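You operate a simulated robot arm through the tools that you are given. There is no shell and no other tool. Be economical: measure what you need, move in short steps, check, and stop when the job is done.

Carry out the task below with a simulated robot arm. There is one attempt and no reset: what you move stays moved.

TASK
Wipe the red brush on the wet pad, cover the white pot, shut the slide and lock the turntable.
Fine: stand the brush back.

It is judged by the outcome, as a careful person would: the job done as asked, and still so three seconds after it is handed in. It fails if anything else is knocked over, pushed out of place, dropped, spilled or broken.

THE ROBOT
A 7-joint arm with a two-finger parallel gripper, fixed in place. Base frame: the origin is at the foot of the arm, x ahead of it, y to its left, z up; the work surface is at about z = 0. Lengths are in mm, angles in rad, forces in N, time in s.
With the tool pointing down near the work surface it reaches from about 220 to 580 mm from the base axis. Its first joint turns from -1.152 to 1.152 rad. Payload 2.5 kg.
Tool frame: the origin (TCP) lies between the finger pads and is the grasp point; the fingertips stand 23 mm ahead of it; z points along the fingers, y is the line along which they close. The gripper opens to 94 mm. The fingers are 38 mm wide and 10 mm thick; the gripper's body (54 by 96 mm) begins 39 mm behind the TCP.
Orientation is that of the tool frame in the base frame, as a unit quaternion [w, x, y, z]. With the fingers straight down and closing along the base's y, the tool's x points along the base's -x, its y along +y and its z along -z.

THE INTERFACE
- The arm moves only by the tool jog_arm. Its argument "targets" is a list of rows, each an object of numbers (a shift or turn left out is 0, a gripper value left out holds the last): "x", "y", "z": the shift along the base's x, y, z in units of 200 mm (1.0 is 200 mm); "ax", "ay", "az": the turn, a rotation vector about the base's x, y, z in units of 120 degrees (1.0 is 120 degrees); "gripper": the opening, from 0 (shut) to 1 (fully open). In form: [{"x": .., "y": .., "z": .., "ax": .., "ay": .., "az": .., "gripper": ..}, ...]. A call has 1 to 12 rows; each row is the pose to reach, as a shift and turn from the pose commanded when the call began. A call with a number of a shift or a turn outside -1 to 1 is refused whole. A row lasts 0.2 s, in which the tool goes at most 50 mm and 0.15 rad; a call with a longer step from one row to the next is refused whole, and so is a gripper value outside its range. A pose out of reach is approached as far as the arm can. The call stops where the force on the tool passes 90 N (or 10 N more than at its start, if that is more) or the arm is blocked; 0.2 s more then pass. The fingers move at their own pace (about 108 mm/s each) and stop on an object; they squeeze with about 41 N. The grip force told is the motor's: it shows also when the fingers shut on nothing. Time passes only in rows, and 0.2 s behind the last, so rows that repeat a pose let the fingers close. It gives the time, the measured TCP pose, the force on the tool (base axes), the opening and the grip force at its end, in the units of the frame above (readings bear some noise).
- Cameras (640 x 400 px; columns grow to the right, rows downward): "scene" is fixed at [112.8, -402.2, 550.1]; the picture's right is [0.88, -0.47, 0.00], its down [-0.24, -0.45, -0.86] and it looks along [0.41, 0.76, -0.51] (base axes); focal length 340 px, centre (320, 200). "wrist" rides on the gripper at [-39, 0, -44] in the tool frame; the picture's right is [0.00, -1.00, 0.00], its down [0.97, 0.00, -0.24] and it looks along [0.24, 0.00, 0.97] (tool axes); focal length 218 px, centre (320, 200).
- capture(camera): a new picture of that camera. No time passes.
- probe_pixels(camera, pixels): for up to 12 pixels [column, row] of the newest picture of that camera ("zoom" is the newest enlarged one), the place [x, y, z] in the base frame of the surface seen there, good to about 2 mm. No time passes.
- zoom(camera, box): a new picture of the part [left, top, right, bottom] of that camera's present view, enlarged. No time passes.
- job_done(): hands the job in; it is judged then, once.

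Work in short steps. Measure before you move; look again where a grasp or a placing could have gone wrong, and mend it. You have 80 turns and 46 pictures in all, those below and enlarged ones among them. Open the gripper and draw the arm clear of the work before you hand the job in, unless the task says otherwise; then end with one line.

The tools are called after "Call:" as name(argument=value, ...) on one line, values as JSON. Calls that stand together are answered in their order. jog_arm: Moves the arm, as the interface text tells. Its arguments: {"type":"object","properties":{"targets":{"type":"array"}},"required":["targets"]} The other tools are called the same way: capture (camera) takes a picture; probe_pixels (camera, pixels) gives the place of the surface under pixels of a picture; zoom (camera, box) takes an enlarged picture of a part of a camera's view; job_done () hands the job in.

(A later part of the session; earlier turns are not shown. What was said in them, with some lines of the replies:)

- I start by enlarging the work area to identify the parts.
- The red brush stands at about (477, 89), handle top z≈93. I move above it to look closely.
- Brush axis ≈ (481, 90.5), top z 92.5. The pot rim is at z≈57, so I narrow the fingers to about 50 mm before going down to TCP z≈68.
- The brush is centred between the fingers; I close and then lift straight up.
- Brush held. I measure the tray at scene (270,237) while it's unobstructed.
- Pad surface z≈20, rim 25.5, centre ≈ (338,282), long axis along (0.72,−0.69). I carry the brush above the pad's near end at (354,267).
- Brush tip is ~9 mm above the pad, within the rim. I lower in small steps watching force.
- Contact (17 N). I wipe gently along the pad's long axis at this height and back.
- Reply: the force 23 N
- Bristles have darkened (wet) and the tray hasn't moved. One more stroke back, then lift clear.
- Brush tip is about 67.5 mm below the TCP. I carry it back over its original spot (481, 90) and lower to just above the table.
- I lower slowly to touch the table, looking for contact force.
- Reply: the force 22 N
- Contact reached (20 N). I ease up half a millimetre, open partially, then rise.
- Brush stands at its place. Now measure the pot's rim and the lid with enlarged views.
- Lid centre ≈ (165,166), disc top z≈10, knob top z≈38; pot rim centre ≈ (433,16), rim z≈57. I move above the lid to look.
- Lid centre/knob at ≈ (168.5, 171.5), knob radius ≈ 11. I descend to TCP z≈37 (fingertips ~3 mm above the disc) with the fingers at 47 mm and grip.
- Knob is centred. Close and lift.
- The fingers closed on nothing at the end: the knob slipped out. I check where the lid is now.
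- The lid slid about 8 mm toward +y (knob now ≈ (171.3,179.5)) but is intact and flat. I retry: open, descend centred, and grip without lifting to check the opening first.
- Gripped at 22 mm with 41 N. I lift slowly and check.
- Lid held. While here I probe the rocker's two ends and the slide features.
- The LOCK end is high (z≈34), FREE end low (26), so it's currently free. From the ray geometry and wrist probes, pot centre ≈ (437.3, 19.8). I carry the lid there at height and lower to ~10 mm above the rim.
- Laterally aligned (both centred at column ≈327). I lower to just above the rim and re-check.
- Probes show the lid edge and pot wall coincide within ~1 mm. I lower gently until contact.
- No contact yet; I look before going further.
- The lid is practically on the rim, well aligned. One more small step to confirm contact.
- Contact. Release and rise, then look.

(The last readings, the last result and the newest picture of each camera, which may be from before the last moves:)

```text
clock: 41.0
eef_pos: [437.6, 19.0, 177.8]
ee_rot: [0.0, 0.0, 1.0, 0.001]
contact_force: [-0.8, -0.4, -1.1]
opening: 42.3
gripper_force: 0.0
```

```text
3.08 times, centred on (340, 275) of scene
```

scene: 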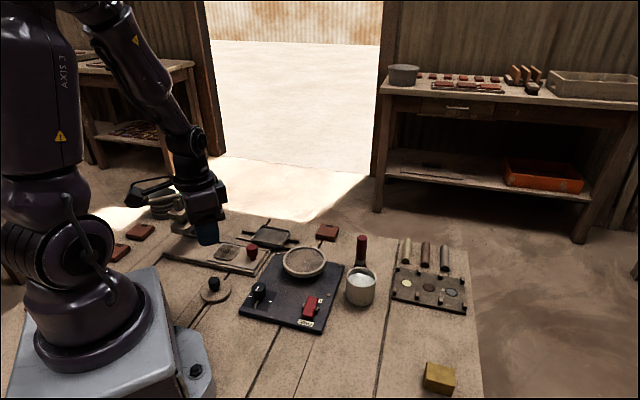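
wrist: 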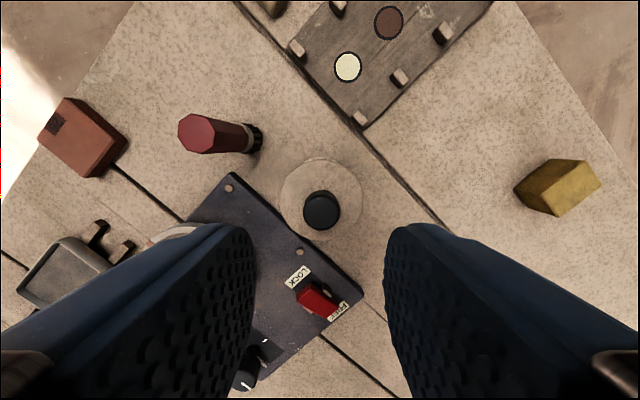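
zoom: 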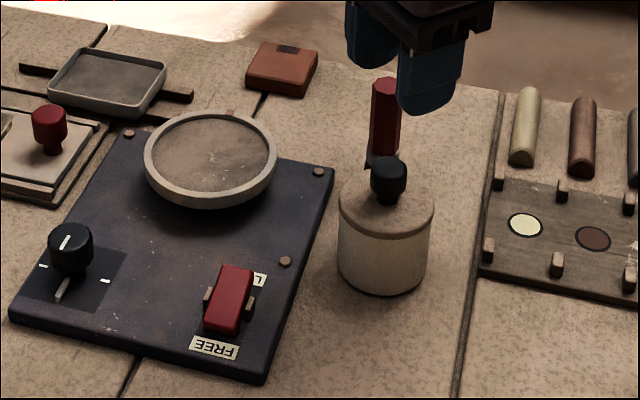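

Pot is covered. Next the rocker: I shut the fingers, turn the tool −52° so its thin side lies along the rocker, and move above the LOCK end (337, 34).

Call:
jog_arm(targets=[{"x": -0.07, "y": 0.01, "az": -0.065, "gripper": 0.0}, {"x": -0.15, "y": 0.02, "az": -0.13, "gripper": 0.0}, {"x": -0.25, "y": 0.04, "az": -0.195, "gripper": 0.0}, {"x": -0.35, "y": 0.05, "az": -0.26, "gripper": 0.0}, {"x": -0.45, "y": 0.06, "z": -0.08, "az": -0.325, "gripper": 0.0}, {"x": -0.5, "y": 0.075, "z": -0.2, "az": -0.39, "gripper": 0.0}, {"x": -0.5, "y": 0.075, "z": -0.34, "az": -0.435, "gripper": 0.0}, {"x": -0.5, "y": 0.075, "z": -0.45, "az": -0.435, "gripper": 0.0}, {"x": -0.5, "y": 0.075, "z": -0.52, "az": -0.435, "gripper": 0.0}, {"x": -0.5, "y": 0.075, "z": -0.52, "az": -0.435, "gripper": 0.0}])

Call:
zoom(camera="scene", box=[260, 240, 380, 340])

```text
clock: 43.2
eef_pos: [337.5, 33.4, 74.1]
ee_rot: [-0.001, 0.44, 0.898, 0.0]
contact_force: [-0.9, -0.2, -0.4]
opening: 0.0
gripper_force: 40.9
```

```text
4.00 times, centred on (320, 290) of scene
```

zoom: 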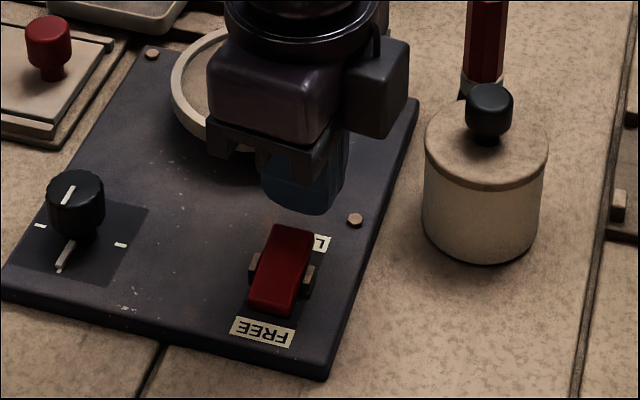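

The shut fingers are above the LOCK end. I press down in small steps.

Call:
jog_arm(targets=[{"z": -0.04}, {"z": -0.07}, {"z": -0.09}, {"z": -0.1}, {"z": -0.1}])

```text
clock: 44.4
eef_pos: [337.6, 33.3, 53.7]
ee_rot: [0.0, 0.441, 0.898, 0.001]
contact_force: [0.7, 0.3, 0.3]
opening: 0.2
gripper_force: 40.7
```

Call:
jog_arm(targets=[{"z": -0.01}, {"z": -0.02}, {"z": -0.03}, {"z": -0.035}, {"z": -0.035}])

```text
clock: 45.5
eef_pos: [338.5, 33.1, 49.2]
ee_rot: [0.0, 0.441, 0.897, 0.0]
contact_force: [-6.3, 0.4, 21.7]
opening: 0.0
gripper_force: 41.2
stopped in row 5: the force on the tool passed its limit (the readings are from after the stop); the commanded pose is now the measured one
```

The rocker bottomed out (tip z≈26). Rise and check.

Call:
jog_arm(targets=[{"z": 0.1}, {"z": 0.3}, {"z": 0.5}, {"z": 0.6}])

Call:
zoom(camera="scene", box=[260, 240, 380, 340])

Call:
probe_pixels(camera="zoom", pixels=[[290, 232], [280, 255], [270, 285], [262, 305]])

```text
clock: 46.5
eef_pos: [338.3, 34.3, 168.2]
ee_rot: [-0.001, 0.441, 0.897, 0.0]
contact_force: [-0.7, -0.2, 0.1]
opening: 0.2
gripper_force: 40.9
```

```text
4.00 times, centred on (320, 290) of scene
```

zoom: 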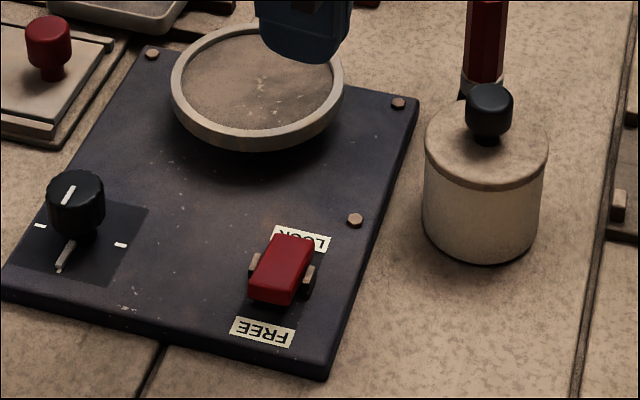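

```text
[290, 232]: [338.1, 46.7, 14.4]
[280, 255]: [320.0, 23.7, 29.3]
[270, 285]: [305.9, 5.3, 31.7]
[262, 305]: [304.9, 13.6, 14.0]
```

Locked: the rocker's LOCK end is down and the FREE label is exposed. Now the slide: its axis runs along (−0.71, 0.71) toward the press. I turn the tool to +45° (pod toward the base, finger face across the slide) and move to the outer side of the red knob at height.

Call:
jog_arm(targets=[{"x": -0.02, "y": 0.07, "az": 0.068}, {"x": -0.04, "y": 0.14, "az": 0.136}, {"x": -0.06, "y": 0.21, "az": 0.204}, {"x": -0.08, "y": 0.28, "az": 0.272}, {"x": -0.1, "y": 0.35, "az": 0.34}, {"x": -0.12, "y": 0.42, "az": 0.408}, {"x": -0.14, "y": 0.49, "az": 0.476}, {"x": -0.16, "y": 0.56, "az": 0.544}, {"x": -0.18, "y": 0.63, "az": 0.612}, {"x": -0.2, "y": 0.7, "az": 0.68}, {"x": -0.21, "y": 0.77, "az": 0.748}, {"x": -0.21, "y": 0.82, "az": 0.808}])

Call:
capture(camera="wrist")

```text
clock: 49.1
eef_pos: [295.2, 198.5, 171.3]
ee_rot: [-0.001, -0.381, 0.924, 0.0]
contact_force: [0.3, -0.4, 0.6]
opening: 0.0
gripper_force: 40.8
```

```text
4 pictures are left
```

wrist: 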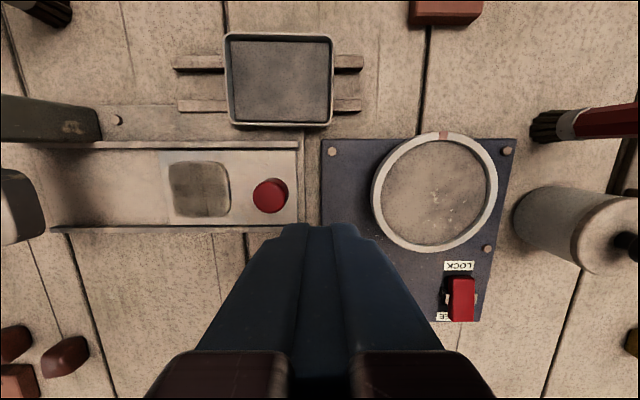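

Call:
probe_pixels(camera="wrist", pixels=[[265, 196], [285, 193], [272, 180], [165, 190], [293, 190], [296, 190], [200, 190], [60, 190], [42, 205], [20, 180], [98, 125], [280, 229]])

```text
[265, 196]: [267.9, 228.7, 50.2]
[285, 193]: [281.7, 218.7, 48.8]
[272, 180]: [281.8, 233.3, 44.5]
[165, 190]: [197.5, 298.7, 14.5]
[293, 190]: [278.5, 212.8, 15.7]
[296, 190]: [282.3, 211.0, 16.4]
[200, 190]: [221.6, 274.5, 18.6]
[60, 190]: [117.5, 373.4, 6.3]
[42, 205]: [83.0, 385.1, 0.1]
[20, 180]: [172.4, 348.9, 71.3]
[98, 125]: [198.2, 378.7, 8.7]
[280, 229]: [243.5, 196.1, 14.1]
```

Knob centre ≈ s −31 along the axis (base ≈ (270,226)); my shut fingers are outside it with ~12 mm gap. I descend to TCP z≈45 (tips above the 15 mm plate).

Call:
jog_arm(targets=[{"x": 0.006, "y": 0.006, "z": -0.15}, {"x": 0.006, "y": 0.006, "z": -0.35}, {"x": 0.006, "y": 0.006, "z": -0.5}, {"x": 0.006, "y": 0.006, "z": -0.59}, {"x": 0.006, "y": 0.006, "z": -0.63}, {"x": 0.006, "y": 0.006, "z": -0.63}])

Call:
jog_arm(targets=[{"x": -0.02, "y": 0.02}, {"x": -0.05, "y": 0.05}, {"x": -0.08, "y": 0.08}, {"x": -0.11, "y": 0.11}, {"x": -0.14, "y": 0.14}, {"x": -0.14, "y": 0.14}])

Call:
capture(camera="scene")

```text
clock: 50.5
eef_pos: [298.5, 198.6, 44.2]
ee_rot: [0.0, -0.381, 0.925, 0.0]
contact_force: [-0.2, -0.4, -0.2]
opening: 0.0
gripper_force: 41.2
```

```text
clock: 51.9
eef_pos: [269.2, 226.1, 43.6]
ee_rot: [0.0, -0.379, 0.925, 0.0]
contact_force: [0.4, -0.2, -1.3]
opening: 0.3
gripper_force: 41.0
```

```text
3 pictures are left
```

scene: 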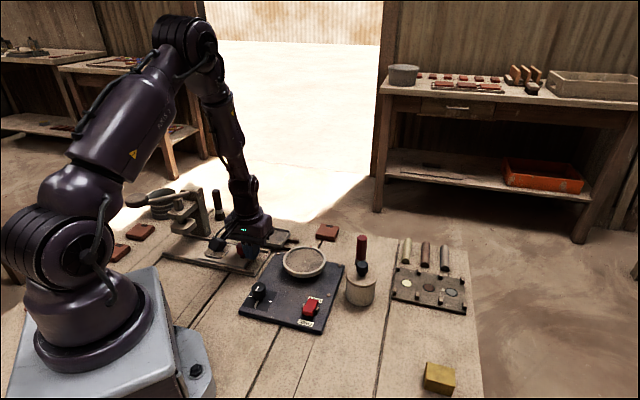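

The slide is moving with the push (patch now at column ≈215). Continue in steps, watching force.

Call:
jog_arm(targets=[{"x": -0.03, "y": 0.03}, {"x": -0.06, "y": 0.06}, {"x": -0.09, "y": 0.09}, {"x": -0.12, "y": 0.12}, {"x": -0.15, "y": 0.15}, {"x": -0.17, "y": 0.17}, {"x": -0.17, "y": 0.17}])

```text
clock: 53.5
eef_pos: [233.8, 259.8, 44.1]
ee_rot: [0.0, -0.38, 0.925, -0.001]
contact_force: [0.2, 0.1, 0.6]
opening: 0.4
gripper_force: 40.7
```

Call:
jog_arm(targets=[{"x": -0.02, "y": 0.02}, {"x": -0.04, "y": 0.04}, {"x": -0.06, "y": 0.06}, {"x": -0.08, "y": 0.08}, {"x": -0.08, "y": 0.08}])

Call:
zoom(camera="scene", box=[120, 170, 280, 290])

```text
clock: 54.7
eef_pos: [219.4, 276.0, 43.1]
ee_rot: [0.0, -0.38, 0.925, 0.001]
contact_force: [0.4, -1.2, 0.7]
opening: 0.0
gripper_force: 40.1
```

```text
3.33 times, centred on (200, 230) of scene
```

zoom: 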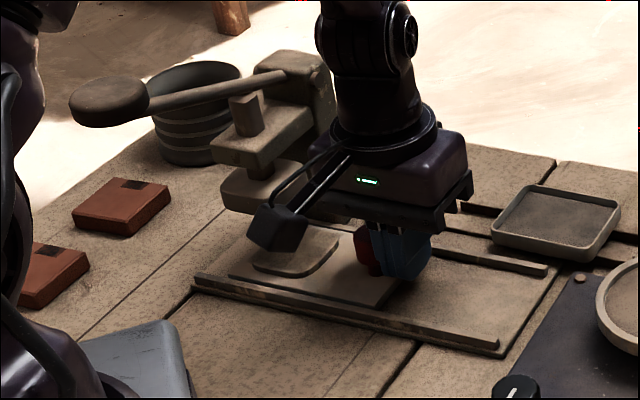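

About 25 mm of travel remains, but the gripper body would come near the press head. I back off 60 mm, open the fingers wide, and finish the push with the outer face of the leading finger, which keeps the body well clear.

Call:
jog_arm(targets=[{"x": 0.06, "y": -0.06}, {"x": 0.15, "y": -0.15}, {"x": 0.215, "y": -0.215}, {"x": 0.215, "y": -0.215, "gripper": 1.0}, {"x": 0.215, "y": -0.215, "gripper": 1.0}, {"x": 0.215, "y": -0.215, "gripper": 1.0}, {"x": 0.18, "y": -0.18, "gripper": 1.0}, {"x": 0.15, "y": -0.15, "gripper": 1.0}, {"x": 0.13, "y": -0.13, "gripper": 1.0}, {"x": 0.11, "y": -0.11, "gripper": 1.0}, {"x": 0.11, "y": -0.11, "gripper": 1.0}])

```text
clock: 57.1
eef_pos: [241.1, 253.7, 42.2]
ee_rot: [0.0, -0.379, 0.926, -0.001]
contact_force: [8.8, -9.7, 2.6]
opening: 88.7
gripper_force: 0.0
```

Call:
jog_arm(targets=[{"x": -0.015, "y": 0.015, "gripper": 1.0}, {"x": -0.03, "y": 0.03, "gripper": 1.0}, {"x": -0.045, "y": 0.045, "gripper": 1.0}, {"x": -0.045, "y": 0.045, "gripper": 1.0}])

```text
clock: 58.1
eef_pos: [236.2, 258.0, 43.5]
ee_rot: [0.0, -0.375, 0.927, -0.004]
contact_force: [23.3, -36.0, 15.6]
opening: 75.3
gripper_force: 0.0
```

The finger has stopped against the knob with 43 N: the slide is at its end stop. I back off, rise, and look.

Call:
jog_arm(targets=[{"x": 0.05, "y": -0.05}, {"x": 0.15, "y": -0.15}, {"x": 0.2, "y": -0.2}, {"x": 0.2, "y": -0.2, "z": 0.2}, {"x": 0.2, "y": -0.2, "z": 0.4}, {"x": 0.3, "y": -0.3, "z": 0.6}, {"x": 0.4, "y": -0.4, "z": 0.8}, {"x": 0.5, "y": -0.5, "z": 0.95}, {"x": 0.5, "y": -0.5, "z": 0.95}])

Call:
capture(camera="scene")

Call:
probe_pixels(camera="scene", pixels=[[228, 241], [361, 240], [311, 303], [361, 268]])

```text
clock: 60.1
eef_pos: [332.3, 164.7, 232.4]
ee_rot: [0.0, -0.38, 0.925, 0.001]
contact_force: [1.2, 0.0, 0.3]
opening: 94.0
gripper_force: 0.0
```

```text
1 pictures are left
```

scene: 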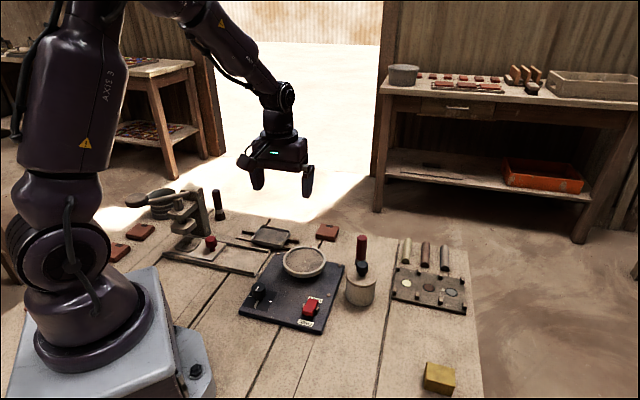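

```text
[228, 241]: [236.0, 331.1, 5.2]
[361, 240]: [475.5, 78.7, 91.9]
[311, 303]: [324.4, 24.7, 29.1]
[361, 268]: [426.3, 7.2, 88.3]
```

Call:
zoom(camera="scene", box=[140, 180, 280, 290])

Call:
probe_pixels(camera="scene", pixels=[[210, 243], [165, 252], [172, 252], [200, 258]])

```text
3.64 times, centred on (210, 235) of scene
```

zoom: 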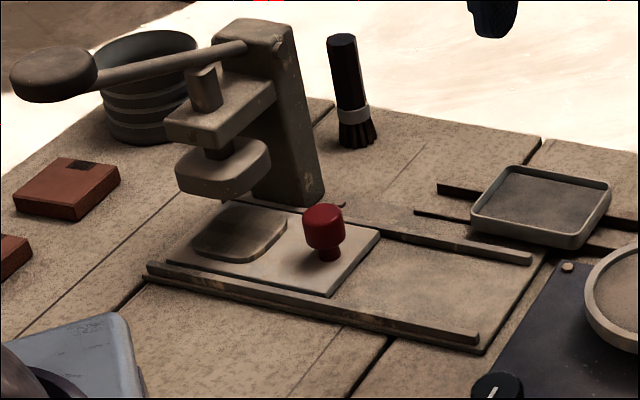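

```text
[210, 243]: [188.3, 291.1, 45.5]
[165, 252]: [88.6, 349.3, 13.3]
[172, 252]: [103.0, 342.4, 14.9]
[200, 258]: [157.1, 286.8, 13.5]
```

The slide sits fully in at its end stop. The brush is standing, the pot is covered, and the rocker is on LOCK. The arm is clear with the gripper open.

Call:
job_done()

```text
The job is handed in.
```

I wiped the red brush on the wet pad and stood it back, covered the white pot, shut the slide and locked the turntable. My first grip on the pot lid slipped and shifted it about 8 mm; the second grip held.
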